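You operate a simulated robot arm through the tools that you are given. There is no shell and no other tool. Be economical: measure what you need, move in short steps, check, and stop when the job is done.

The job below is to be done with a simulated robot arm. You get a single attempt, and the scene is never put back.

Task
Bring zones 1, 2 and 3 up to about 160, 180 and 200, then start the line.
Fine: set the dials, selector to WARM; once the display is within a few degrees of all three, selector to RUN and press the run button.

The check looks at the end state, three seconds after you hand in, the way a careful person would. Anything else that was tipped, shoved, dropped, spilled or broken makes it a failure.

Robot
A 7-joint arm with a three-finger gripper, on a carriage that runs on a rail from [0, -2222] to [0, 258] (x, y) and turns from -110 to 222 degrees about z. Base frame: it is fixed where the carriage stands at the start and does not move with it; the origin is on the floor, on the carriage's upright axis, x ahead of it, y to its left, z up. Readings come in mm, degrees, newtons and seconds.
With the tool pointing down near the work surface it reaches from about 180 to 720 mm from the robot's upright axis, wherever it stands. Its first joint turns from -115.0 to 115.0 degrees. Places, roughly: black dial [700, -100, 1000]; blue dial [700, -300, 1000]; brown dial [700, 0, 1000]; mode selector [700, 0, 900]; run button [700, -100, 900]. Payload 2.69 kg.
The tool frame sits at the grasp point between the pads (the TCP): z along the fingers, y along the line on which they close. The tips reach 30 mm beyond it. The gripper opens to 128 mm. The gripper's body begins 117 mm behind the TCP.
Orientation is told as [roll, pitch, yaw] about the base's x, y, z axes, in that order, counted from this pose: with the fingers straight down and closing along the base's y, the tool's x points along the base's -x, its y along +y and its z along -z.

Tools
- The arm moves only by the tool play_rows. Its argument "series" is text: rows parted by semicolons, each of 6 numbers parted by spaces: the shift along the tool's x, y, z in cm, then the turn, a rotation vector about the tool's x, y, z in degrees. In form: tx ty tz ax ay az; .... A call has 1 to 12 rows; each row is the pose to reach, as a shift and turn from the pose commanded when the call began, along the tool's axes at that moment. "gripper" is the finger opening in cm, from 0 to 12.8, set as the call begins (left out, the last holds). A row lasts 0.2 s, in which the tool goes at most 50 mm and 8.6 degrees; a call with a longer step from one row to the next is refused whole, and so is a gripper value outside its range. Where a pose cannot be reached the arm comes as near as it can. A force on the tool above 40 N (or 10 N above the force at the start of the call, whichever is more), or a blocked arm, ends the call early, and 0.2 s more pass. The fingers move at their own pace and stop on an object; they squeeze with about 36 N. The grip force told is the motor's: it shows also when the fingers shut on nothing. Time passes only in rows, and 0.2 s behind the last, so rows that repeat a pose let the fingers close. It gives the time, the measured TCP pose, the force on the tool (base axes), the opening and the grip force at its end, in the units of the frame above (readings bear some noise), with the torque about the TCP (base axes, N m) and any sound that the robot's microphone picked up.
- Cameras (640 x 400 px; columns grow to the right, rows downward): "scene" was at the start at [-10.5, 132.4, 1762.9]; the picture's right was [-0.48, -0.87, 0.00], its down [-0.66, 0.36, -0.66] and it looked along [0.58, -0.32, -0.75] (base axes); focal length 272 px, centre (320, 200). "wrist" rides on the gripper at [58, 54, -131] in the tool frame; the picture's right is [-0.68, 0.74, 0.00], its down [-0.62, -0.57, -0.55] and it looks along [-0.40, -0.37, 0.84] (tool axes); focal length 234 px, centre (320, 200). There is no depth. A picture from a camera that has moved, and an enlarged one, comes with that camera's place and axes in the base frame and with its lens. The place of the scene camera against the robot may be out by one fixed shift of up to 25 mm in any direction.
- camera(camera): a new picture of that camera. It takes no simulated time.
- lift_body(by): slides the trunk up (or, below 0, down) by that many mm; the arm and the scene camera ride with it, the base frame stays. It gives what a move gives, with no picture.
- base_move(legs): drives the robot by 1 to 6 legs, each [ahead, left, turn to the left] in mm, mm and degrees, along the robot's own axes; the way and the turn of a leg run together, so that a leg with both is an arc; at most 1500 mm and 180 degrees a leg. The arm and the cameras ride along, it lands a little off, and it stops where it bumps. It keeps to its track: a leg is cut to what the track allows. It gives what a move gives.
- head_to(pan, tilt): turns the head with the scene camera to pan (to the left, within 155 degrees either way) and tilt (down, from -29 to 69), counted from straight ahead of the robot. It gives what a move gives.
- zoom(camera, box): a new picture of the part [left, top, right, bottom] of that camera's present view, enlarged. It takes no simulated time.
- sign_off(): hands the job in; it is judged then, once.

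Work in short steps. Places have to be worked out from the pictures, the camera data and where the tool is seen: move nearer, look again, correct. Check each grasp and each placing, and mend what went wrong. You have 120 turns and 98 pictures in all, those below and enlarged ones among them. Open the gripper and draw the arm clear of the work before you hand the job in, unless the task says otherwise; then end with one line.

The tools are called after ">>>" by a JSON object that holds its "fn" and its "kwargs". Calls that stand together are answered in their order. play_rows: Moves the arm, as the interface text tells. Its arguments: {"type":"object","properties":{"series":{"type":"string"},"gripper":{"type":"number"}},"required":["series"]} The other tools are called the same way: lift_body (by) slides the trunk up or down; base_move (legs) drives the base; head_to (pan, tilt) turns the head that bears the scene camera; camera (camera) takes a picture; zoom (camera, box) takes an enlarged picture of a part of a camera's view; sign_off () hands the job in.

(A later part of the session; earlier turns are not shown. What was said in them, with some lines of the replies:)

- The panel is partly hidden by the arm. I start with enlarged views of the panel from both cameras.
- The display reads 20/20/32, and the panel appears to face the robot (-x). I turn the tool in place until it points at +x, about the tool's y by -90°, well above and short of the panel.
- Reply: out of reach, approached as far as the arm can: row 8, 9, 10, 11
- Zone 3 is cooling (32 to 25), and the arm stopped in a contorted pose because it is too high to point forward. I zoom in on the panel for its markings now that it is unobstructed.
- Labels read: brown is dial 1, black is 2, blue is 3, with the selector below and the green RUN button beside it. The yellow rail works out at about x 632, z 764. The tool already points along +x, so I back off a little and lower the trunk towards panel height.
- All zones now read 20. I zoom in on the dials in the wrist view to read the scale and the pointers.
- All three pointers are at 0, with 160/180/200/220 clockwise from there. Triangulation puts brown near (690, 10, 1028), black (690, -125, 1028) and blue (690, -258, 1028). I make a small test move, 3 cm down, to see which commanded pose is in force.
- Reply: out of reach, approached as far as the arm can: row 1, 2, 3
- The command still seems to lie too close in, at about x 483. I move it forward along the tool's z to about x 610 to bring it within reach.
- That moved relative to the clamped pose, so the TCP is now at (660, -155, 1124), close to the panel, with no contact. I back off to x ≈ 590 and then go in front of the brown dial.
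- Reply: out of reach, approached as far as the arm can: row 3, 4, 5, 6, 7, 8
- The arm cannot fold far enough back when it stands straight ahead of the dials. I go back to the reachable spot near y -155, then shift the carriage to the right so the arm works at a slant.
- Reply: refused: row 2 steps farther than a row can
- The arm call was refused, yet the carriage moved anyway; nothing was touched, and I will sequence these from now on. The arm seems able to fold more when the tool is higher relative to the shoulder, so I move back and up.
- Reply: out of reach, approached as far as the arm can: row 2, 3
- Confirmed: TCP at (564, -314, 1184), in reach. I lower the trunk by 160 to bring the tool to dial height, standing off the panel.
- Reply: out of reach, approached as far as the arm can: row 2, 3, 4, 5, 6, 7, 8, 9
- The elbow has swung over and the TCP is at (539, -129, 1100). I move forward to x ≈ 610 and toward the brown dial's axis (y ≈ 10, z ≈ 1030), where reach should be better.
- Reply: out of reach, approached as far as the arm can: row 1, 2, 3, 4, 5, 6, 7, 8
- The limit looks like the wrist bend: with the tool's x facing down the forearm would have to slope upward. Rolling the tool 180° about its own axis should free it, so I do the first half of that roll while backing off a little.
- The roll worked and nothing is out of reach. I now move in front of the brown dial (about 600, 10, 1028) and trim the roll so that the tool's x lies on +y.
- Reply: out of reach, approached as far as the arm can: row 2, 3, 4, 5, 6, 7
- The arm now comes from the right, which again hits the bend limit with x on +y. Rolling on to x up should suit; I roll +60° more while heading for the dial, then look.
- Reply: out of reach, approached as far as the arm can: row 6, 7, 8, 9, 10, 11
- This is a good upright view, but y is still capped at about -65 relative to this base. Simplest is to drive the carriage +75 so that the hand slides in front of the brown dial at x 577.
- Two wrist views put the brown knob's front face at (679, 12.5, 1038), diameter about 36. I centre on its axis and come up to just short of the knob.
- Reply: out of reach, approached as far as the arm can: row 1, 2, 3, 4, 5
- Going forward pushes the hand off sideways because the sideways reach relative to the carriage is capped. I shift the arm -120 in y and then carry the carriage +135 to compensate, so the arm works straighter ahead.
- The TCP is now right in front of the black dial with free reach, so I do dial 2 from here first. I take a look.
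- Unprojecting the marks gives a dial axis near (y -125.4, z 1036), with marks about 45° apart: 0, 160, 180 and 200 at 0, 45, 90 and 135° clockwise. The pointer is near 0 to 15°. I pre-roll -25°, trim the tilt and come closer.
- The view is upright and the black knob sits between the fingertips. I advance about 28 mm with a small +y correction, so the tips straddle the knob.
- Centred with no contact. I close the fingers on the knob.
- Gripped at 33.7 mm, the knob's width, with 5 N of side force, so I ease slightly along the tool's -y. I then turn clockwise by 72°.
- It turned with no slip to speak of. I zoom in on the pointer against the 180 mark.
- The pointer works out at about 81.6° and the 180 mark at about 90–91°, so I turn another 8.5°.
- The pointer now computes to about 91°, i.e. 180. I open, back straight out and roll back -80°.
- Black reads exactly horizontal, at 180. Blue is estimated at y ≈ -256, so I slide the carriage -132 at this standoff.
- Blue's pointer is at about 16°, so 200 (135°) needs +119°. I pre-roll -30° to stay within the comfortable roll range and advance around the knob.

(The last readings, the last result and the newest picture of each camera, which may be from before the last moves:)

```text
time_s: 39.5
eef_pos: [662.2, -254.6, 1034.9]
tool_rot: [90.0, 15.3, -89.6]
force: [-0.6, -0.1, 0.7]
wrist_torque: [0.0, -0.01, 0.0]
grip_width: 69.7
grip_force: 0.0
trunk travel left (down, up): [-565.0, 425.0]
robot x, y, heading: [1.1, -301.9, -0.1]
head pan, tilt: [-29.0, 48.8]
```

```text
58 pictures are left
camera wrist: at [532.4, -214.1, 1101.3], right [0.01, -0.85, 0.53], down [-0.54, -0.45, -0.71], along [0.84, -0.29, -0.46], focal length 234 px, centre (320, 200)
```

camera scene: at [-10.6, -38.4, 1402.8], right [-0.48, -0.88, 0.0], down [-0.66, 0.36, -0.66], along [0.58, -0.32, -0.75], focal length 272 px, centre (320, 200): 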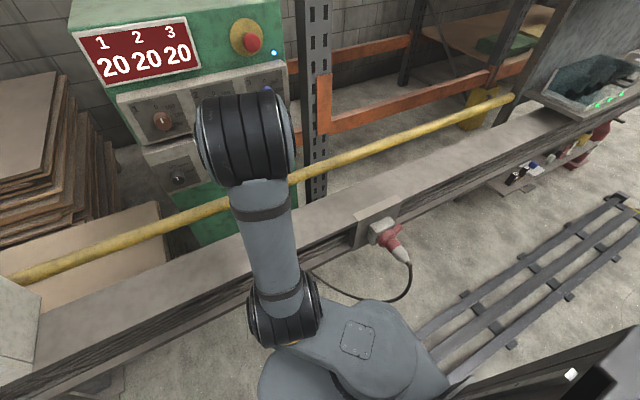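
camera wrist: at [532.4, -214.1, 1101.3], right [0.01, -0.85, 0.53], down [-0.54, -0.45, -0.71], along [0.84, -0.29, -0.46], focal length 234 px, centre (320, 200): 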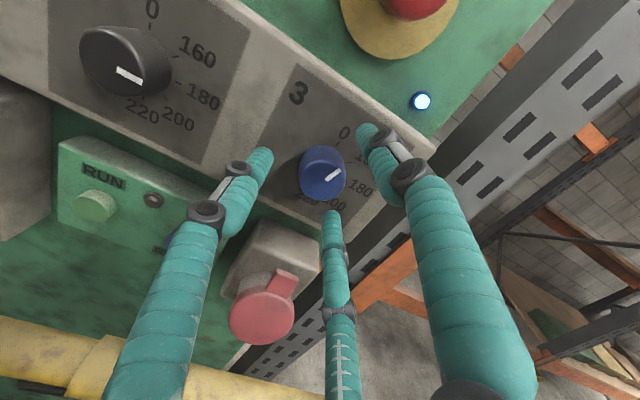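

Centred. I close on the blue knob and then turn.

>>> {"fn": "play_rows", "kwargs": {"series": "-0.15 0 0 0 0 0;-0.15 0 0 0 0 0;-0.15 0 0 0 0 0;-0.15 0 0 0 0 0;-0.15 0 0 0 0 0", "gripper": 2.5}}

>>> {"fn": "play_rows", "kwargs": {"series": "0 0 0 0 0 8;0 0 0 0 0 16;0 0 0 0 0 24;0 0 0 0 0 32;0 0 0 0 0 40;0 0 0 0 0 48;0 0 0 0 0 56;0 0 0 0 0 64;0 0 0 0 0 64"}}

```text
time_s: 40.7
eef_pos: [663.9, -255.5, 1035.2]
tool_rot: [90.1, 15.5, -89.6]
force: [0.0, -0.8, 0.7]
wrist_torque: [0.01, -0.02, -0.01]
grip_width: 33.8
grip_force: 39.8
trunk travel left (down, up): [-565.0, 425.0]
robot x, y, heading: [-1.4, -307.2, -0.1]
head pan, tilt: [-29.0, 48.8]
```

```text
time_s: 42.7
eef_pos: [663.3, -256.1, 1034.8]
tool_rot: [90.4, 79.5, -89.2]
force: [-2.7, 0.3, -0.6]
wrist_torque: [0.03, -0.05, -0.1]
grip_width: 33.5
grip_force: 45.0
trunk travel left (down, up): [-565.0, 425.0]
robot x, y, heading: [-0.7, -303.9, 0.2]
head pan, tilt: [-29.0, 48.8]
```

The grip is centred and turning freely. I turn another 53° and check the pointer.

>>> {"fn": "play_rows", "kwargs": {"series": "0 0 0 0 0 8;0 0 0 0 0 16;0 0 0 0 0 24;0 0 0 0 0 32;0 0 0 0 0 40;0 0 0 0 0 48;0 0 0 0 0 54;0 0 0 0 0 54"}}

>>> {"fn": "zoom", "kwargs": {"camera": "wrist", "box": [250, 80, 400, 230]}}

```text
time_s: 44.5
eef_pos: [663.2, -256.0, 1035.3]
tool_rot: [-90.2, 46.7, 90.3]
force: [2.5, 0.1, 3.7]
wrist_torque: [0.0, 0.08, 0.13]
grip_width: 33.3
grip_force: 44.9
trunk travel left (down, up): [-565.0, 425.0]
robot x, y, heading: [1.7, -305.5, -0.0]
head pan, tilt: [-29.0, 48.8]
```

```text
2.67 times, centred on (325, 155) of wrist
camera zoom: at [533.2, -337.0, 1039.6], right [0.0, -0.07, -1.0], down [-0.55, 0.83, -0.06], along [0.83, 0.55, -0.04], focal length 624 px, centre (307, 320)
```

zoom: 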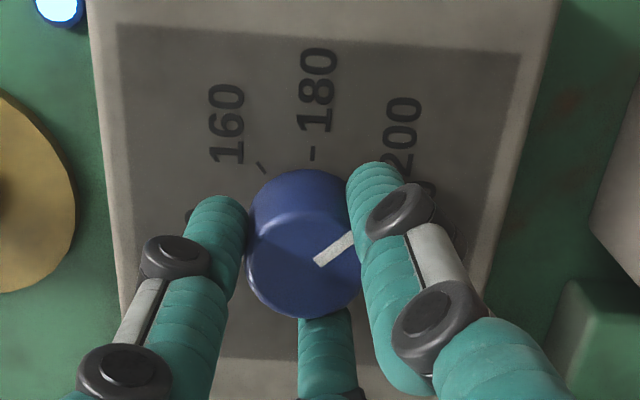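

The blue pointer computes to about 136°, at the 200 mark. I release, back out and roll back.

>>> {"fn": "play_rows", "kwargs": {"series": "0 0 0 0 0 0;0 0 0 0 0 0;0 0 0 0 0 0;0 0 -2 0 0 0;0 0 -4 0 0 0;0 0 -4 0 0 -8;0 0 -4 0 0 -16;0 0 -4 0 0 -24;0 0 -4 0 0 -32;0 0 -4 0 0 -40;0 0 -4 0 0 -48", "gripper": 7}}

>>> {"fn": "play_rows", "kwargs": {"series": "0 0 0 0 0 -8;0 0 0 0 0 -16;0 0 0 0 0 -24;0 0 0 0 0 -32;0 0 0 0 0 -40;0 0 0 0 0 -40"}}

>>> {"fn": "camera", "kwargs": {"camera": "wrist"}}

```text
time_s: 46.9
eef_pos: [623.1, -256.8, 1034.6]
tool_rot: [91.0, 85.2, -88.6]
force: [0.6, 0.0, -0.4]
wrist_torque: [-0.01, 0.0, 0.03]
grip_width: 70.4
grip_force: 0.1
trunk travel left (down, up): [-565.0, 425.0]
robot x, y, heading: [-4.3, -302.3, 0.3]
head pan, tilt: [-29.0, 48.8]
```

```text
time_s: 48.3
eef_pos: [623.4, -258.1, 1034.5]
tool_rot: [90.1, 45.2, -89.5]
force: [0.2, 0.7, -0.7]
wrist_torque: [0.0, 0.0, 0.0]
grip_width: 70.2
grip_force: 0.0
trunk travel left (down, up): [-565.0, 425.0]
robot x, y, heading: [1.8, -302.9, -0.1]
head pan, tilt: [-29.0, 48.8]
```

```text
56 pictures are left
camera wrist: at [492.4, -255.3, 1113.1], right [0.01, -1.0, 0.04], down [-0.55, -0.04, -0.84], along [0.84, -0.01, -0.55], focal length 234 px, centre (320, 200)
```

wrist: 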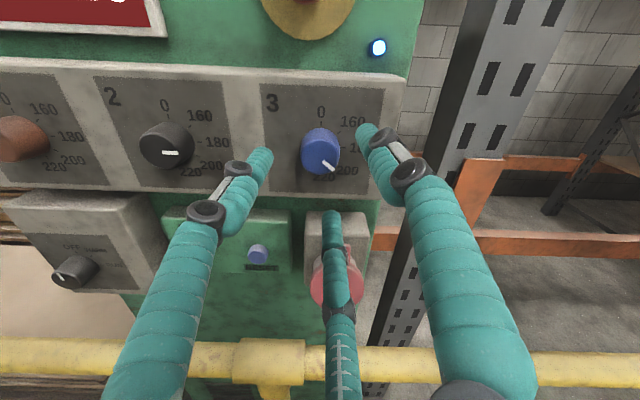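

Blue points at 200. I now slide the carriage +266 to the brown dial (y ≈ 9).

>>> {"fn": "base_move", "kwargs": {"legs": [[0, 266, 0]]}}

>>> {"fn": "camera", "kwargs": {"camera": "wrist"}}

>>> {"fn": "zoom", "kwargs": {"camera": "wrist", "box": [240, 80, 400, 240]}}

```text
time_s: 50.2
eef_pos: [623.0, 6.7, 1035.2]
tool_rot: [90.2, 45.3, -89.6]
force: [0.3, -0.7, -0.4]
wrist_torque: [-0.03, 0.03, 0.0]
grip_width: 70.0
grip_force: 0.1
trunk travel left (down, up): [-565.0, 425.0]
robot x, y, heading: [-0.7, -39.7, 0.1]
head pan, tilt: [-29.0, 48.8]
```

```text
55 pictures are left
camera wrist: at [492.5, 9.3, 1113.1], right [0.01, -1.0, 0.04], down [-0.55, -0.03, -0.84], along [0.84, -0.02, -0.55], focal length 234 px, centre (320, 200)
```

wrist: 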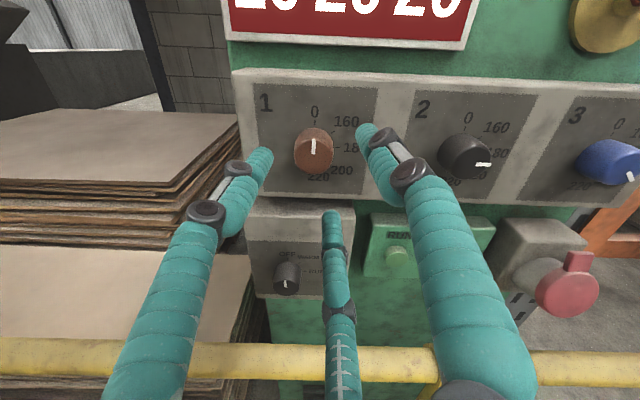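

```text
2.50 times, centred on (320, 160) of wrist
camera zoom: at [492.5, 9.3, 1113.1], right [0.01, -1.0, 0.04], down [-0.55, -0.03, -0.84], along [0.84, -0.02, -0.55], focal length 585 px, centre (320, 300)
```

zoom: 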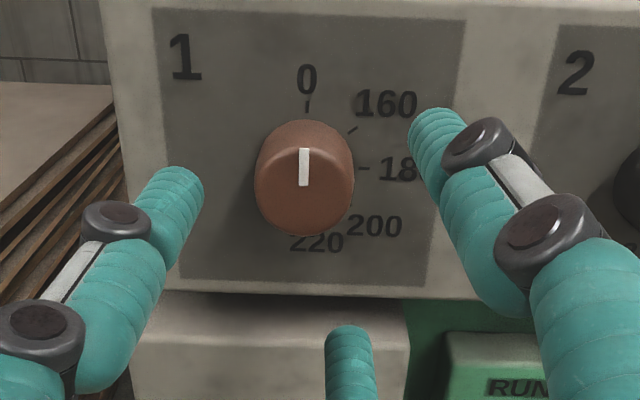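

The brown knob's pointer is at 0 and its axis is about 7 mm further left (y ≈ 14). I correct and advance around it.

>>> {"fn": "play_rows", "kwargs": {"series": "0.52 -0.52 0 0 0 0;0.52 -0.52 1.5 0 0 0;0.52 -0.52 3 0 0 0;0.52 -0.52 4 0 0 0;0.52 -0.52 4 0 0 0"}}

>>> {"fn": "camera", "kwargs": {"camera": "wrist"}}

```text
time_s: 51.4
eef_pos: [664.1, 16.1, 1034.4]
tool_rot: [90.1, 45.4, -89.6]
force: [0.1, -0.4, 0.3]
wrist_torque: [-0.02, -0.04, 0.02]
grip_width: 69.9
grip_force: 0.1
trunk travel left (down, up): [-565.0, 425.0]
robot x, y, heading: [-0.6, -43.1, 0.0]
head pan, tilt: [-29.0, 48.8]
```

```text
53 pictures are left
camera wrist: at [533.1, 16.6, 1113.4], right [0.01, -1.0, 0.04], down [-0.55, -0.03, -0.84], along [0.84, -0.01, -0.55], focal length 234 px, centre (320, 200)
```

wrist: 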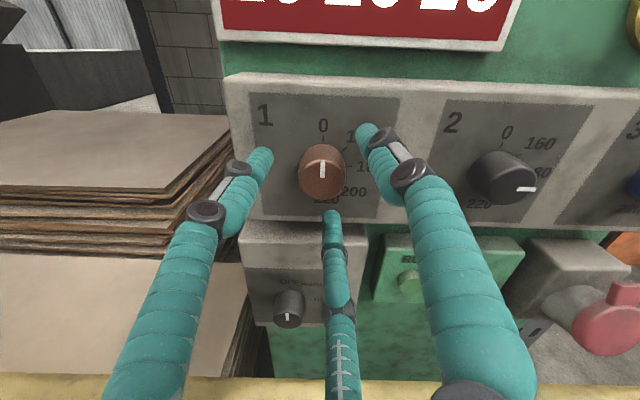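

Centred. I close on the brown knob and turn it 45°.

>>> {"fn": "play_rows", "kwargs": {"series": "0 0 0 0 0 0;0 0 0 0 0 0;0 0 0 0 0 0;0 0 0 0 0 0;0 0 0 0 0 0;0 0 0 0 0 8;0 0 0 0 0 16;0 0 0 0 0 24;0 0 0 0 0 32;0 0 0 0 0 40;0 0 0 0 0 45;0 0 0 0 0 45", "gripper": 2.5}}

>>> {"fn": "zoom", "kwargs": {"camera": "wrist", "box": [250, 80, 400, 230]}}

```text
time_s: 54.0
eef_pos: [663.4, 12.8, 1035.6]
tool_rot: [-103.1, 89.4, 77.2]
force: [4.4, -5.5, 0.7]
wrist_torque: [0.04, -0.06, -0.28]
grip_width: 33.6
grip_force: 45.2
trunk travel left (down, up): [-565.0, 425.0]
robot x, y, heading: [0.0, -35.5, 0.1]
head pan, tilt: [-29.0, 48.8]
```

```text
2.67 times, centred on (325, 155) of wrist
camera zoom: at [533.2, -41.7, 1091.9], right [0.01, -0.73, -0.68], down [-0.55, 0.57, -0.61], along [0.83, 0.38, -0.4], focal length 624 px, centre (307, 320)
```

zoom: 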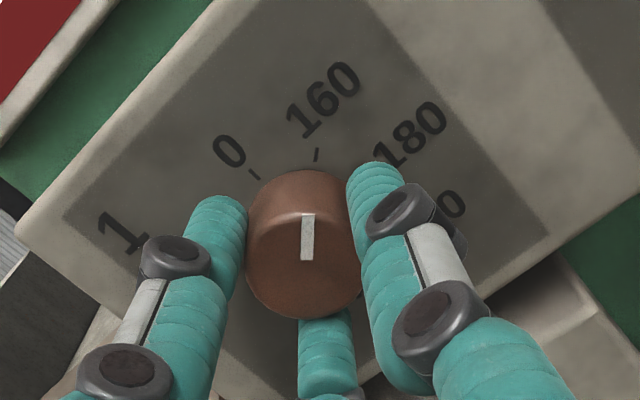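

The pointer is at about 44°. Below the 160 mark the scale is steep (160 units in 45°) and above it is gentle, so I nudge +3° to sit just past the mark.

>>> {"fn": "play_rows", "kwargs": {"series": "0 0 0 0 0 3;0 0 0 0 0 3"}}

>>> {"fn": "zoom", "kwargs": {"camera": "wrist", "box": [280, 130, 360, 210]}}

```text
time_s: 54.6
eef_pos: [664.2, 14.5, 1033.8]
tool_rot: [-91.8, 86.5, 88.5]
force: [4.3, -6.3, 3.1]
wrist_torque: [0.03, -0.12, -0.24]
grip_width: 33.4
grip_force: 45.1
trunk travel left (down, up): [-565.0, 425.0]
robot x, y, heading: [-0.3, -41.3, -0.1]
head pan, tilt: [-29.0, 48.8]
```

```text
5.00 times, centred on (320, 170) of wrist
camera zoom: at [533.2, -44.7, 1089.0], right [0.01, -0.69, -0.72], down [-0.55, 0.6, -0.58], along [0.83, 0.4, -0.38], focal length 1171 px, centre (320, 350)
```

zoom: 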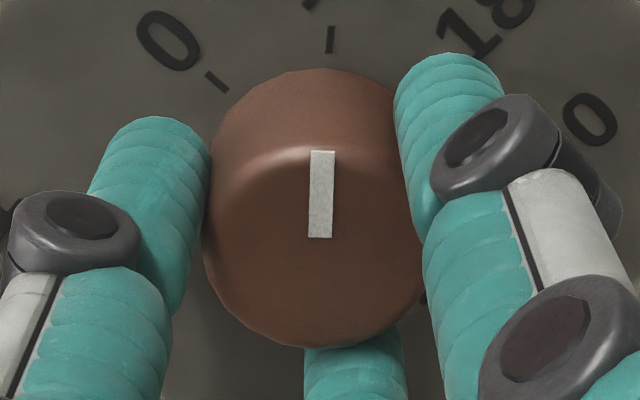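

The pointer is at about 47–48°, roughly 161. I release and back out.

>>> {"fn": "play_rows", "kwargs": {"series": "0 0 0 0 0 0;0 0 0 0 0 0;0 0 0 0 0 0;0 0 -2 0 0 0;0 0 -4 0 0 0;0 0 -4 0 0 -8;0 0 -4 0 0 -16;0 0 -4 0 0 -24;0 0 -4 0 0 -32;0 0 -4 0 0 -40;0 0 -4 0 0 -48;0 0 -4 0 0 -48", "gripper": 7}}

>>> {"fn": "camera", "kwargs": {"camera": "wrist"}}

>>> {"fn": "zoom", "kwargs": {"camera": "wrist", "box": [240, 90, 420, 300]}}

```text
time_s: 57.2
eef_pos: [622.3, 15.5, 1035.5]
tool_rot: [90.0, 45.2, -89.6]
force: [-0.4, -0.1, 0.3]
wrist_torque: [0.0, 0.0, -0.01]
grip_width: 70.2
grip_force: 0.1
trunk travel left (down, up): [-565.0, 425.0]
robot x, y, heading: [1.3, -39.8, -0.0]
head pan, tilt: [-29.0, 48.8]
```

```text
50 pictures are left
camera wrist: at [492.3, 16.2, 1113.1], right [0.01, -1.0, 0.04], down [-0.55, -0.04, -0.84], along [0.84, -0.02, -0.55], focal length 234 px, centre (320, 200)
```

wrist: 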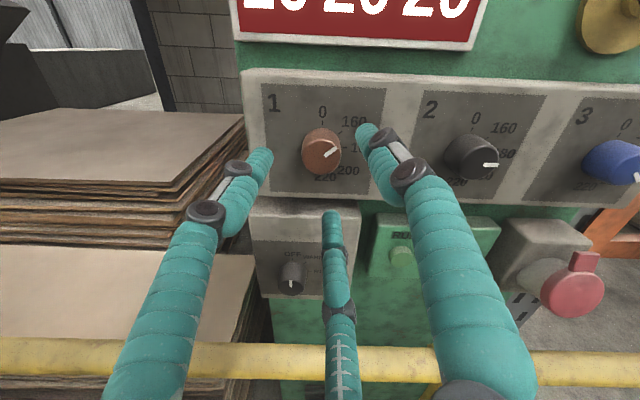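

```text
1.90 times, centred on (330, 195) of wrist
camera zoom: at [492.3, 16.2, 1113.1], right [0.01, -1.0, 0.04], down [-0.55, -0.04, -0.84], along [0.84, -0.02, -0.55], focal length 446 px, centre (301, 210)
```

zoom: 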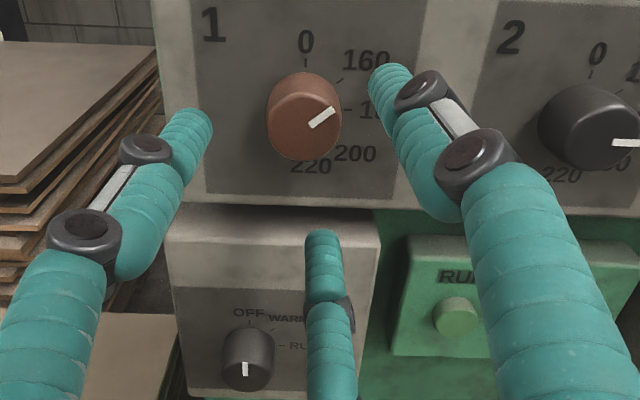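

Brown reads 46–47° and all dials are set. The selector is around (690, 42, 850) with positions OFF, WARM and RUN clockwise. I lower the trunk 100 first and check clearance to the rail and bench.

>>> {"fn": "lift_body", "kwargs": {"by": -100}}

>>> {"fn": "camera", "kwargs": {"camera": "scene"}}

>>> {"fn": "camera", "kwargs": {"camera": "wrist"}}

```text
time_s: 58.6
eef_pos: [622.9, 13.8, 934.6]
tool_rot: [90.2, 45.4, -89.6]
force: [-0.7, 0.9, -0.6]
wrist_torque: [-0.02, 0.06, 0.05]
grip_width: 70.1
grip_force: 0.1
trunk travel left (down, up): [-465.0, 525.0]
robot x, y, heading: [-0.3, -40.7, -0.2]
head pan, tilt: [-29.0, 48.8]
```

```text
48 pictures are left
camera scene: at [-10.5, 93.8, 1303.0], right [-0.49, -0.87, 0.0], down [-0.66, 0.36, -0.66], along [0.58, -0.32, -0.75], focal length 272 px, centre (320, 200)
```

scene: 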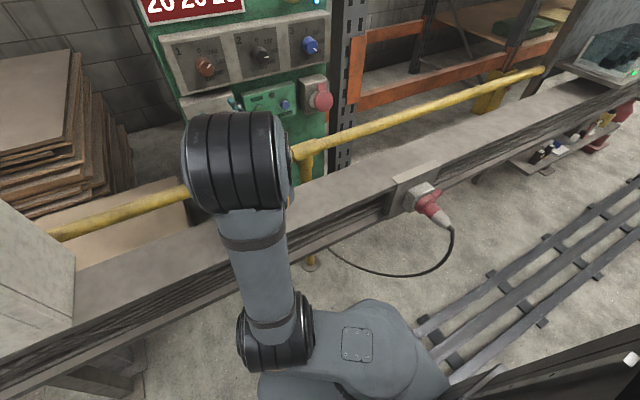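

```text
47 pictures are left
camera wrist: at [492.3, 16.0, 1013.2], right [0.01, -1.0, 0.04], down [-0.55, -0.03, -0.84], along [0.84, -0.01, -0.55], focal length 234 px, centre (320, 200)
```

wrist: 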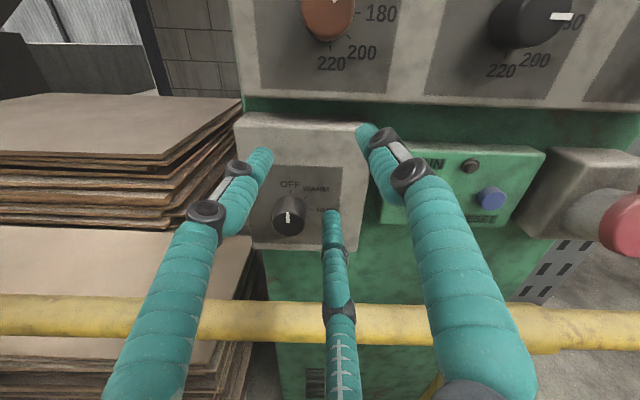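

The bench is at z ≈ 700 and the board stacks are far off, so there is clearance. Two wrist views put the selector at (676, 43, 867), pointing at OFF. I slide the base +28 and lower 67.

>>> {"fn": "base_move", "kwargs": {"legs": [[0, 28, 0]]}}

>>> {"fn": "lift_body", "kwargs": {"by": -67}}

>>> {"fn": "camera", "kwargs": {"camera": "wrist"}}

>>> {"fn": "zoom", "kwargs": {"camera": "wrist", "box": [240, 80, 400, 240]}}

```text
time_s: 59.4
eef_pos: [622.7, 43.2, 934.9]
tool_rot: [90.1, 45.3, -89.5]
force: [-0.2, 0.2, -0.4]
wrist_torque: [-0.01, 0.02, 0.0]
grip_width: 70.1
grip_force: 0.1
trunk travel left (down, up): [-465.0, 525.0]
robot x, y, heading: [-2.1, -11.8, -0.2]
head pan, tilt: [-29.0, 48.8]
```

```text
time_s: 60.4
eef_pos: [624.0, 41.6, 867.7]
tool_rot: [90.1, 45.2, -89.5]
force: [0.5, 0.3, 0.4]
wrist_torque: [-0.01, 0.01, 0.01]
grip_width: 69.9
grip_force: 0.0
trunk travel left (down, up): [-398.0, 592.0]
robot x, y, heading: [3.1, -10.3, -0.0]
head pan, tilt: [-29.0, 48.8]
```

```text
46 pictures are left
camera wrist: at [492.2, 43.9, 946.1], right [0.01, -1.0, 0.04], down [-0.55, -0.03, -0.84], along [0.84, -0.01, -0.55], focal length 234 px, centre (320, 200)
```

wrist: 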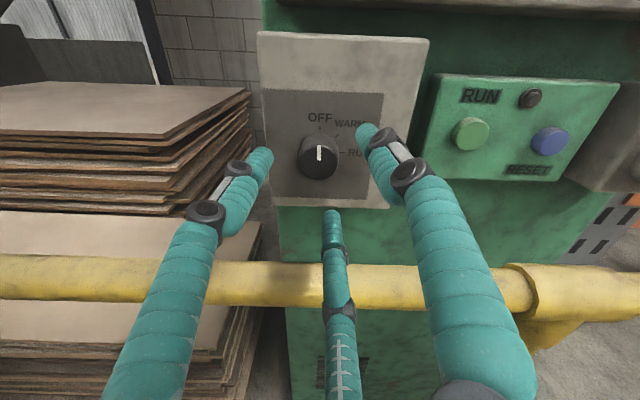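

```text
2.50 times, centred on (320, 160) of wrist
camera zoom: at [492.2, 43.9, 946.1], right [0.01, -1.0, 0.04], down [-0.55, -0.03, -0.84], along [0.84, -0.01, -0.55], focal length 585 px, centre (320, 300)
```

zoom: 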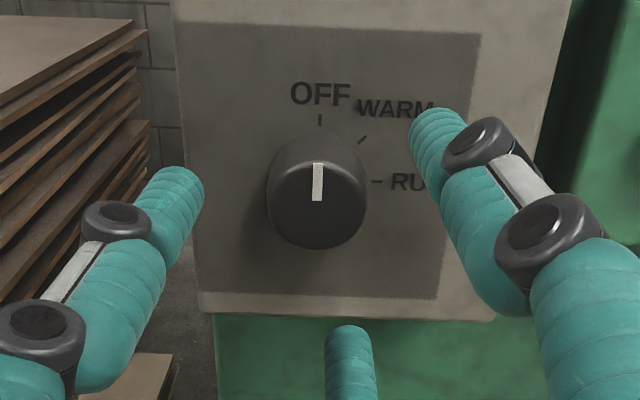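

The selector is at OFF, with WARM at 45° and RUN at 90°. Compared with the dial approach it sits 2 mm left and 5 mm lower, so I correct and advance 40 mm.

>>> {"fn": "play_rows", "kwargs": {"series": "-0.18 -0.52 0 0 0 0;-0.18 -0.52 1.5 0 0 0;-0.18 -0.52 3 0 0 0;-0.18 -0.52 4 0 0 0;-0.18 -0.52 4 0 0 0"}}

>>> {"fn": "camera", "kwargs": {"camera": "wrist"}}

```text
time_s: 61.6
eef_pos: [664.2, 44.6, 861.8]
tool_rot: [90.1, 45.5, -89.6]
force: [-0.2, 0.2, 0.8]
wrist_torque: [0.01, -0.01, 0.0]
grip_width: 69.8
grip_force: 0.0
trunk travel left (down, up): [-398.0, 592.0]
robot x, y, heading: [0.8, -10.4, -0.0]
head pan, tilt: [-29.0, 48.8]
```

```text
44 pictures are left
camera wrist: at [532.6, 46.5, 941.3], right [0.01, -1.0, 0.04], down [-0.55, -0.03, -0.84], along [0.84, -0.01, -0.55], focal length 234 px, centre (320, 200)
```

wrist: 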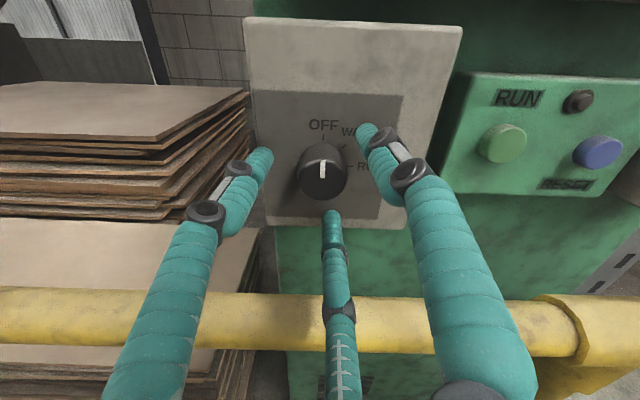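

Centred. I close and turn 45° to WARM, then look.

>>> {"fn": "play_rows", "kwargs": {"series": "0 0 0 0 0 0;0 0 0 0 0 0;0 0 0 0 0 0;0 0 0 0 0 0;0 0 0 0 0 0;0 0 0 0 0 8;0 0 0 0 0 16;0 0 0 0 0 24;0 0 0 0 0 32;0 0 0 0 0 40;0 0 0 0 0 45;0 0 0 0 0 45", "gripper": 2.5}}

>>> {"fn": "zoom", "kwargs": {"camera": "wrist", "box": [250, 80, 400, 230]}}

>>> {"fn": "head_to", "kwargs": {"pan": -15, "tilt": 25}}

>>> {"fn": "camera", "kwargs": {"camera": "scene"}}

```text
time_s: 64.2
eef_pos: [662.7, 43.0, 865.3]
tool_rot: [-122.1, 89.4, 58.3]
force: [10.7, -5.1, 14.4]
wrist_torque: [-0.01, -0.27, -0.14]
grip_width: 34.3
grip_force: 45.1
trunk travel left (down, up): [-398.0, 592.0]
robot x, y, heading: [-0.0, -10.3, -0.1]
head pan, tilt: [-29.0, 48.8]
```

```text
2.67 times, centred on (325, 155) of wrist
camera zoom: at [532.5, -11.7, 921.0], right [0.01, -0.73, -0.68], down [-0.55, 0.57, -0.61], along [0.84, 0.38, -0.4], focal length 624 px, centre (307, 320)
```

zoom: 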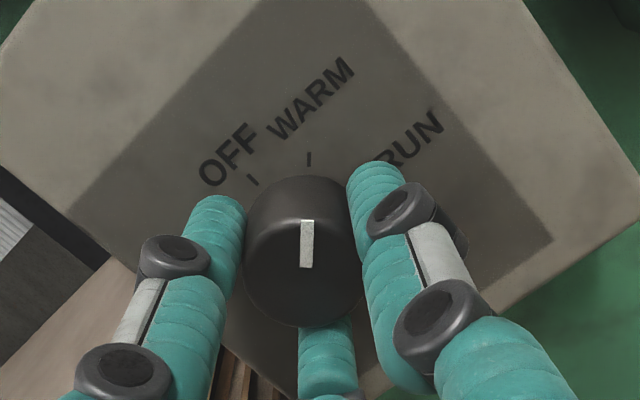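

```text
time_s: 65.1
eef_pos: [663.4, 43.3, 864.3]
tool_rot: [-127.4, 89.4, 52.8]
force: [10.3, -6.1, 15.0]
wrist_torque: [0.01, -0.41, -0.18]
grip_width: 34.1
grip_force: 44.9
trunk travel left (down, up): [-398.0, 592.0]
robot x, y, heading: [2.5, -10.7, 0.1]
head pan, tilt: [-15.0, 25.0]
```

```text
42 pictures are left
camera scene: at [9.8, 134.5, 1271.8], right [-0.26, -0.97, 0.0], down [-0.41, 0.11, -0.91], along [0.88, -0.23, -0.42], focal length 272 px, centre (320, 200)
```

scene: 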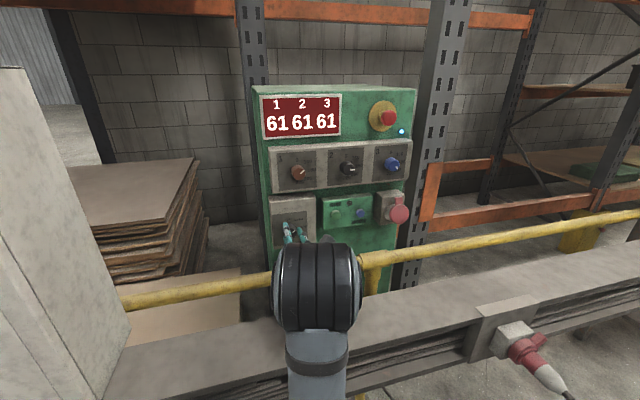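

WARM is active and the zones are already at 61. I keep the grip, relieve the side force by moving 2 mm up, and wait a few seconds.

>>> {"fn": "play_rows", "kwargs": {"series": "0.2 0 0.1 0 0 0;0.2 0 0.1 0 0 0;0.2 0 0.1 0 0 0;0.2 0 0.1 0 0 0;0.2 0 0.1 0 0 0;0.2 0 0.1 0 0 0;0.2 0 0.1 0 0 0;0.2 0 0.1 0 0 0;0.2 0 0.1 0 0 0;0.2 0 0.1 0 0 0"}}

>>> {"fn": "zoom", "kwargs": {"camera": "scene", "box": [240, 80, 440, 240]}}

```text
time_s: 67.3
eef_pos: [664.6, 42.4, 865.3]
tool_rot: [-95.6, 89.6, 84.7]
force: [-10.7, -10.4, -2.8]
wrist_torque: [0.01, 0.06, -0.37]
grip_width: 34.0
grip_force: 44.8
trunk travel left (down, up): [-398.0, 592.0]
robot x, y, heading: [1.2, -13.2, -0.1]
head pan, tilt: [-15.0, 25.0]
```

```text
2.50 times, centred on (340, 160) of scene
camera zoom: at [9.1, 134.1, 1271.9], right [-0.26, -0.97, 0.0], down [-0.41, 0.11, -0.91], along [0.88, -0.23, -0.42], focal length 680 px, centre (270, 300)
```

zoom: 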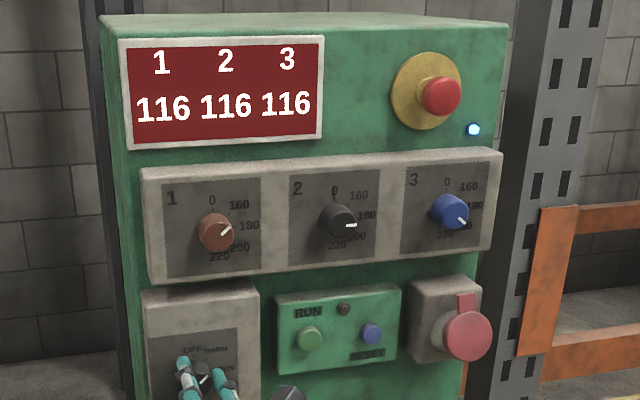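

The rise is about 25 per second. I wait about 4 s more.

>>> {"fn": "play_rows", "kwargs": {"series": "0 -0.1 -0.1 0 0 0;0 -0.1 -0.1 0 0 0;0 -0.1 -0.1 0 0 0;0 -0.1 -0.1 0 0 0;0 -0.1 -0.1 0 0 0;0 -0.1 -0.1 0 0 0;0 -0.1 -0.1 0 0 0;0 -0.1 -0.1 0 0 0;0 -0.1 -0.1 0 0 0;0 -0.1 -0.1 0 0 0;0 -0.1 -0.1 0 0 0;0 -0.1 -0.1 0 0 0"}}

>>> {"fn": "play_rows", "kwargs": {"series": "0 0 0 0 0 0;0 0 0 0 0 0;0 0 0 0 0 0;0 0 0 0 0 0;0 0 0 0 0 0;0 0 0 0 0 0;0 0 0 0 0 0;0 0 0 0 0 0"}}

>>> {"fn": "zoom", "kwargs": {"camera": "scene", "box": [240, 80, 440, 240]}}

```text
time_s: 69.9
eef_pos: [663.6, 44.5, 865.0]
tool_rot: [-98.2, 89.5, 82.2]
force: [-0.7, -15.4, -2.6]
wrist_torque: [0.02, 0.13, -0.47]
grip_width: 33.7
grip_force: 45.1
trunk travel left (down, up): [-398.0, 592.0]
robot x, y, heading: [-0.5, -13.3, -0.1]
head pan, tilt: [-15.0, 25.0]
```

```text
time_s: 71.7
eef_pos: [663.4, 43.1, 865.2]
tool_rot: [-98.1, 89.5, 82.1]
force: [-1.7, -16.2, -4.6]
wrist_torque: [0.04, 0.11, -0.49]
grip_width: 34.2
grip_force: 45.5
trunk travel left (down, up): [-398.0, 592.0]
robot x, y, heading: [4.1, -9.2, -0.1]
head pan, tilt: [-15.0, 25.0]
```

```text
2.50 times, centred on (340, 160) of scene
camera zoom: at [10.5, 133.5, 1272.0], right [-0.26, -0.97, 0.0], down [-0.41, 0.11, -0.91], along [0.88, -0.23, -0.42], focal length 680 px, centre (270, 300)
```

zoom: 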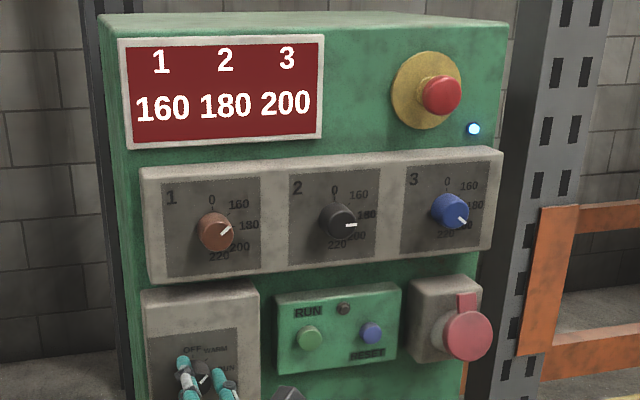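

The display shows 160, 180 and 200. I turn the selector another 45° to RUN, easing the side force.

>>> {"fn": "play_rows", "kwargs": {"series": "0 0.2 0 0 0 0;0 0.2 0 0 0 8;0 0.2 0 0 0 16;0 0.2 0 0 0 24;0 0.2 0 0 0 32;0 0.2 0 0 0 40;0 0.2 0 0 0 46;0 0.2 0 0 0 46"}}

>>> {"fn": "zoom", "kwargs": {"camera": "wrist", "box": [250, 80, 400, 230]}}

>>> {"fn": "zoom", "kwargs": {"camera": "scene", "box": [240, 80, 440, 240]}}

```text
time_s: 73.5
eef_pos: [662.5, 43.4, 864.9]
tool_rot: [-90.2, 43.5, 90.4]
force: [0.7, -7.4, 0.7]
wrist_torque: [-0.17, 0.0, -0.14]
grip_width: 34.0
grip_force: 45.0
trunk travel left (down, up): [-398.0, 592.0]
robot x, y, heading: [2.0, -11.3, -0.2]
head pan, tilt: [-15.0, 25.0]
```

```text
2.67 times, centred on (325, 155) of wrist
camera zoom: at [532.9, -37.0, 865.3], right [0.0, -0.02, -1.0], down [-0.55, 0.83, -0.01], along [0.83, 0.55, -0.01], focal length 624 px, centre (307, 320)
```

zoom: 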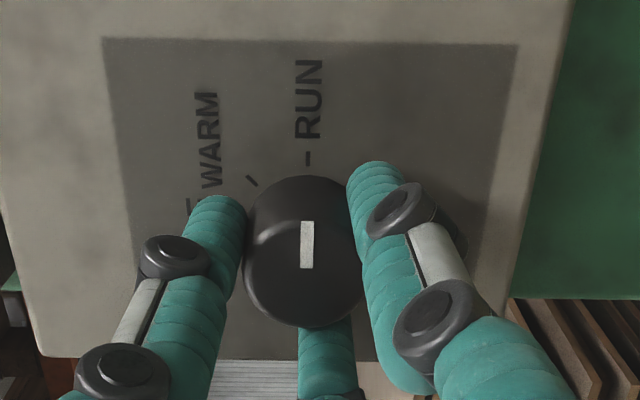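

```text
2.50 times, centred on (340, 160) of scene
camera zoom: at [10.3, 134.7, 1271.9], right [-0.26, -0.97, 0.0], down [-0.41, 0.11, -0.91], along [0.88, -0.23, -0.42], focal length 680 px, centre (270, 300)
```

zoom: 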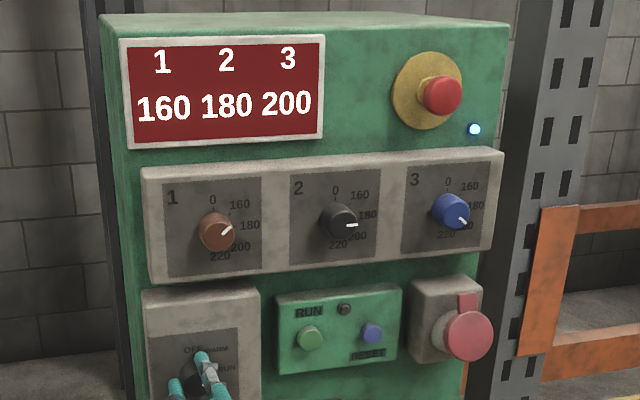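

The selector is at RUN and the temperatures hold. I release, back out and roll back to the camera-up pose.

>>> {"fn": "play_rows", "kwargs": {"series": "0 0 0 0 0 0;0 0 0 0 0 0;0 0 0 0 0 0;0 0 -2 0 0 0;0 0 -4 0 0 0;0 0 -5 0 0 -8;0 0 -5 0 0 -16;0 0 -5 0 0 -24;0 0 -5 0 0 -32;0 0 -5 0 0 -40;0 0 -5 0 0 -48", "gripper": 7}}

>>> {"fn": "play_rows", "kwargs": {"series": "0 0 0 0 0 -8;0 0 0 0 0 -16;0 0 0 0 0 -24;0 0 0 0 0 -32;0 0 0 0 0 -40;0 0 0 0 0 -43;0 0 0 0 0 -43", "gripper": 0}}

>>> {"fn": "base_move", "kwargs": {"legs": [[0, -140, 0]]}}

>>> {"fn": "lift_body", "kwargs": {"by": 20}}

>>> {"fn": "camera", "kwargs": {"camera": "wrist"}}

>>> {"fn": "zoom", "kwargs": {"camera": "scene", "box": [190, 60, 390, 220]}}

```text
time_s: 75.9
eef_pos: [613.7, 43.4, 865.0]
tool_rot: [92.5, 88.2, -87.2]
force: [0.0, -0.5, -0.1]
wrist_torque: [-0.01, 0.04, 0.03]
grip_width: 70.1
grip_force: 0.0
trunk travel left (down, up): [-398.0, 592.0]
robot x, y, heading: [-3.2, -8.4, 0.1]
head pan, tilt: [-15.0, 25.0]
```

```text
time_s: 77.5
eef_pos: [613.2, 43.9, 864.8]
tool_rot: [90.1, 45.3, -89.5]
force: [0.0, -0.4, 0.3]
wrist_torque: [0.0, 0.03, 0.05]
grip_width: 2.1
grip_force: 31.6
trunk travel left (down, up): [-398.0, 592.0]
robot x, y, heading: [-2.8, -12.0, 0.3]
head pan, tilt: [-15.0, 25.0]
```

```text
time_s: 78.8
eef_pos: [613.2, -94.9, 863.9]
tool_rot: [90.2, 45.3, -89.6]
force: [0.4, -0.1, 0.2]
wrist_torque: [-0.02, -0.01, 0.03]
grip_width: 1.9
grip_force: 31.6
trunk travel left (down, up): [-398.0, 592.0]
robot x, y, heading: [2.7, -154.8, 0.1]
head pan, tilt: [-15.0, 25.0]
```

```text
time_s: 79.5
eef_pos: [613.6, -97.1, 884.9]
tool_rot: [90.1, 45.3, -89.6]
force: [-0.2, -0.8, 0.3]
wrist_torque: [-0.03, -0.04, -0.02]
grip_width: 2.2
grip_force: 31.1
trunk travel left (down, up): [-418.0, 572.0]
robot x, y, heading: [0.2, -148.8, -0.3]
head pan, tilt: [-15.0, 25.0]
```

```text
37 pictures are left
camera wrist: at [482.5, -94.5, 963.2], right [0.01, -1.0, 0.04], down [-0.55, -0.03, -0.84], along [0.84, -0.01, -0.55], focal length 234 px, centre (320, 200)
```

wrist: 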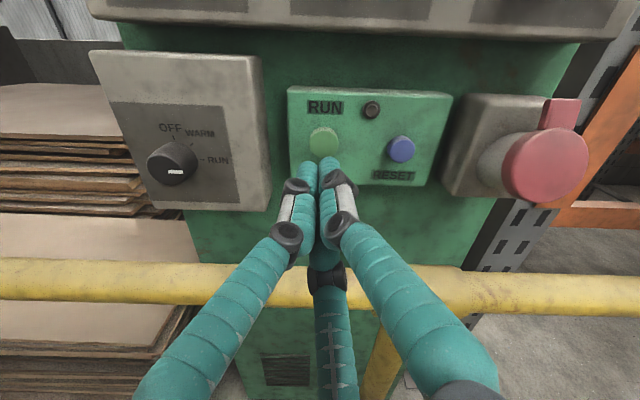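

```text
2.50 times, centred on (290, 140) of scene
camera zoom: at [10.3, -4.4, 1291.8], right [-0.26, -0.97, 0.0], down [-0.41, 0.11, -0.91], along [0.88, -0.23, -0.42], focal length 680 px, centre (395, 350)
```

zoom: 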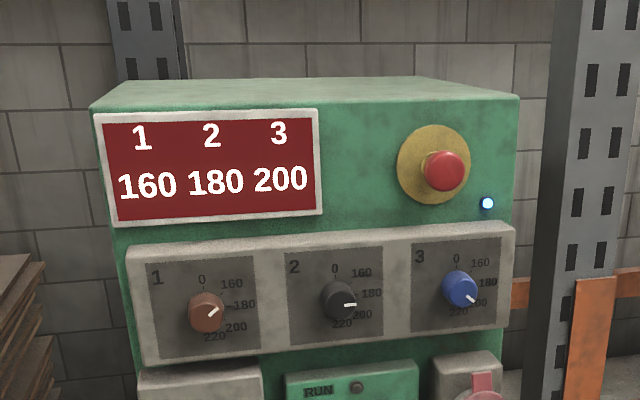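

The selector reads RUN. The button face works out at (714, -98, 884), and the closed fingertips are aligned with it at x ≈ 644. I advance 62 mm and then look.

>>> {"fn": "play_rows", "kwargs": {"series": "0 0 2 0 0 0;0 0 4 0 0 0;0 0 5.5 0 0 0;0 0 6.2 0 0 0;0 0 6.2 0 0 0"}}

>>> {"fn": "camera", "kwargs": {"camera": "wrist"}}

```text
time_s: 80.7
eef_pos: [676.1, -96.4, 884.8]
tool_rot: [90.2, 45.3, -89.5]
force: [0.1, 0.3, 0.3]
wrist_torque: [0.0, -0.04, -0.01]
grip_width: 2.1
grip_force: 31.6
trunk travel left (down, up): [-418.0, 572.0]
robot x, y, heading: [0.9, -150.0, 0.1]
head pan, tilt: [-15.0, 25.0]
```

```text
35 pictures are left
camera wrist: at [544.8, -94.3, 963.3], right [0.01, -1.0, 0.04], down [-0.55, -0.03, -0.84], along [0.84, -0.01, -0.55], focal length 234 px, centre (320, 200)
```

wrist: 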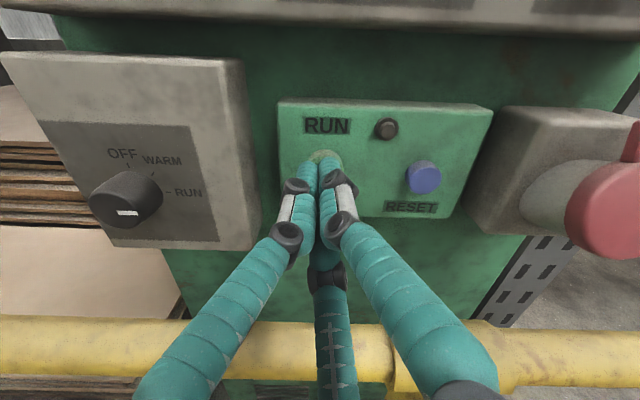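

The fingertips sit right over the RUN button. I push forward slowly.

>>> {"fn": "play_rows", "kwargs": {"series": "0 0 0.3 0 0 0;0 0 0.6 0 0 0;0 0 0.9 0 0 0;0 0 1.2 0 0 0;0 0 1.2 0 0 0"}}

>>> {"fn": "zoom", "kwargs": {"camera": "wrist", "box": [260, 90, 460, 230]}}

```text
time_s: 81.9
eef_pos: [686.5, -96.5, 884.3]
tool_rot: [90.0, 45.2, -89.5]
force: [-8.0, -0.3, -1.8]
wrist_torque: [0.01, 0.07, -0.03]
grip_width: 5.9
grip_force: 31.7
trunk travel left (down, up): [-418.0, 572.0]
robot x, y, heading: [-2.8, -150.0, 0.0]
head pan, tilt: [-15.0, 25.0]
heard: click
```

```text
2.86 times, centred on (360, 160) of wrist
camera zoom: at [555.7, -93.9, 963.4], right [0.01, -1.0, 0.04], down [-0.55, -0.03, -0.84], along [0.84, -0.01, -0.55], focal length 669 px, centre (206, 314)
```

zoom: 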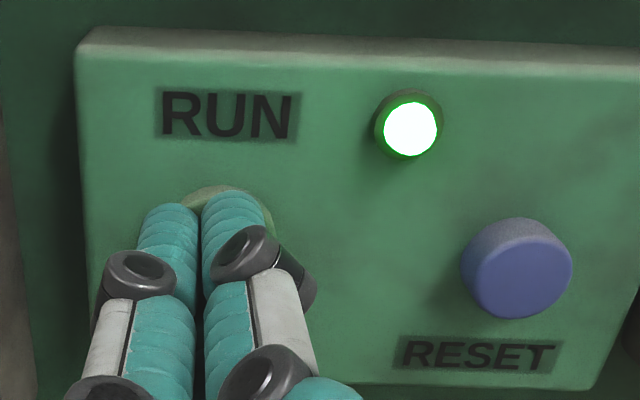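

A click was heard and the RUN lamp is lit green. I draw the arm straight back and check the panel.

>>> {"fn": "play_rows", "kwargs": {"series": "0 0 -2 0 0 0;0 0 -4 0 0 0;0 0 -6 0 0 0;0 0 -8 0 0 0;0 0 -9 0 0 0;0 0 -9 0 0 0"}}

>>> {"fn": "camera", "kwargs": {"camera": "wrist"}}

>>> {"fn": "zoom", "kwargs": {"camera": "scene", "box": [190, 60, 390, 220]}}

```text
time_s: 83.3
eef_pos: [596.8, -96.0, 885.7]
tool_rot: [90.2, 45.4, -89.5]
force: [0.6, 0.6, 0.0]
wrist_torque: [-0.01, -0.01, 0.02]
grip_width: 2.1
grip_force: 31.7
trunk travel left (down, up): [-418.0, 572.0]
robot x, y, heading: [-1.0, -152.1, -0.4]
head pan, tilt: [-15.0, 25.0]
```

```text
33 pictures are left
camera wrist: at [465.9, -94.5, 963.6], right [0.01, -1.0, 0.04], down [-0.55, -0.03, -0.84], along [0.84, -0.01, -0.55], focal length 234 px, centre (320, 200)
```

wrist: 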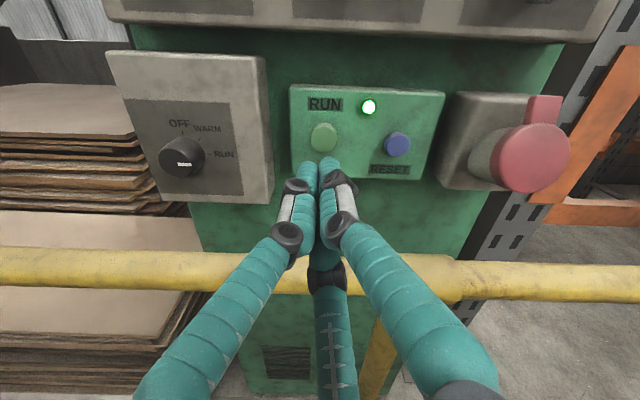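

```text
2.50 times, centred on (290, 140) of scene
camera zoom: at [10.1, -4.5, 1291.8], right [-0.26, -0.97, 0.0], down [-0.41, 0.11, -0.91], along [0.88, -0.23, -0.42], focal length 680 px, centre (395, 350)
```

zoom: 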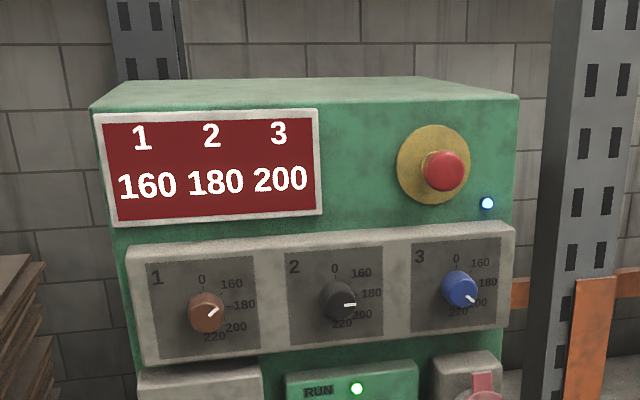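

The RUN lamp stays lit, the selector is at RUN and the display holds 160/180/200. I open the gripper, with the arm already clear of the panel.

>>> {"fn": "play_rows", "kwargs": {"series": "0 0 0 0 0 0;0 0 0 0 0 0;0 0 0 0 0 0;0 0 0 0 0 0", "gripper": 6}}

>>> {"fn": "zoom", "kwargs": {"camera": "scene", "box": [190, 60, 390, 220]}}

```text
time_s: 84.3
eef_pos: [597.2, -95.7, 884.3]
tool_rot: [90.1, 45.3, -89.5]
force: [-0.1, -0.4, 1.0]
wrist_torque: [-0.03, 0.03, 0.01]
grip_width: 60.3
grip_force: 0.1
trunk travel left (down, up): [-418.0, 572.0]
robot x, y, heading: [-0.0, -152.5, -0.0]
head pan, tilt: [-15.0, 25.0]
```

```text
2.50 times, centred on (290, 140) of scene
camera zoom: at [10.2, -4.5, 1291.8], right [-0.26, -0.97, 0.0], down [-0.41, 0.11, -0.91], along [0.88, -0.23, -0.42], focal length 680 px, centre (395, 350)
```

zoom: 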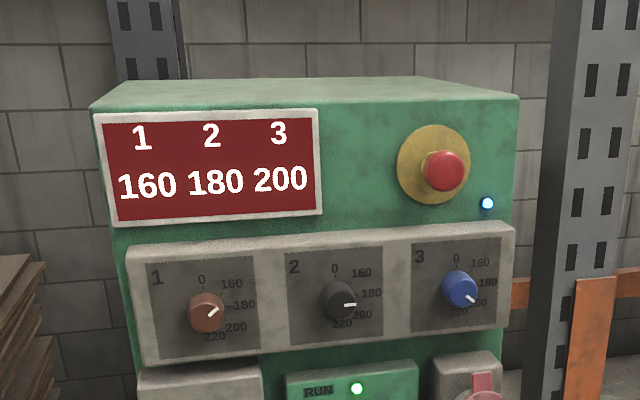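

Everything is stable with the line running, so I hand in.

>>> {"fn": "sign_off", "kwargs": {}}

```text
The job is handed in.
```

The line is running: zones 1, 2 and 3 read 160, 180 and 200, the selector is at RUN, the run lamp is lit, and the arm is clear of the panel with the gripper open.
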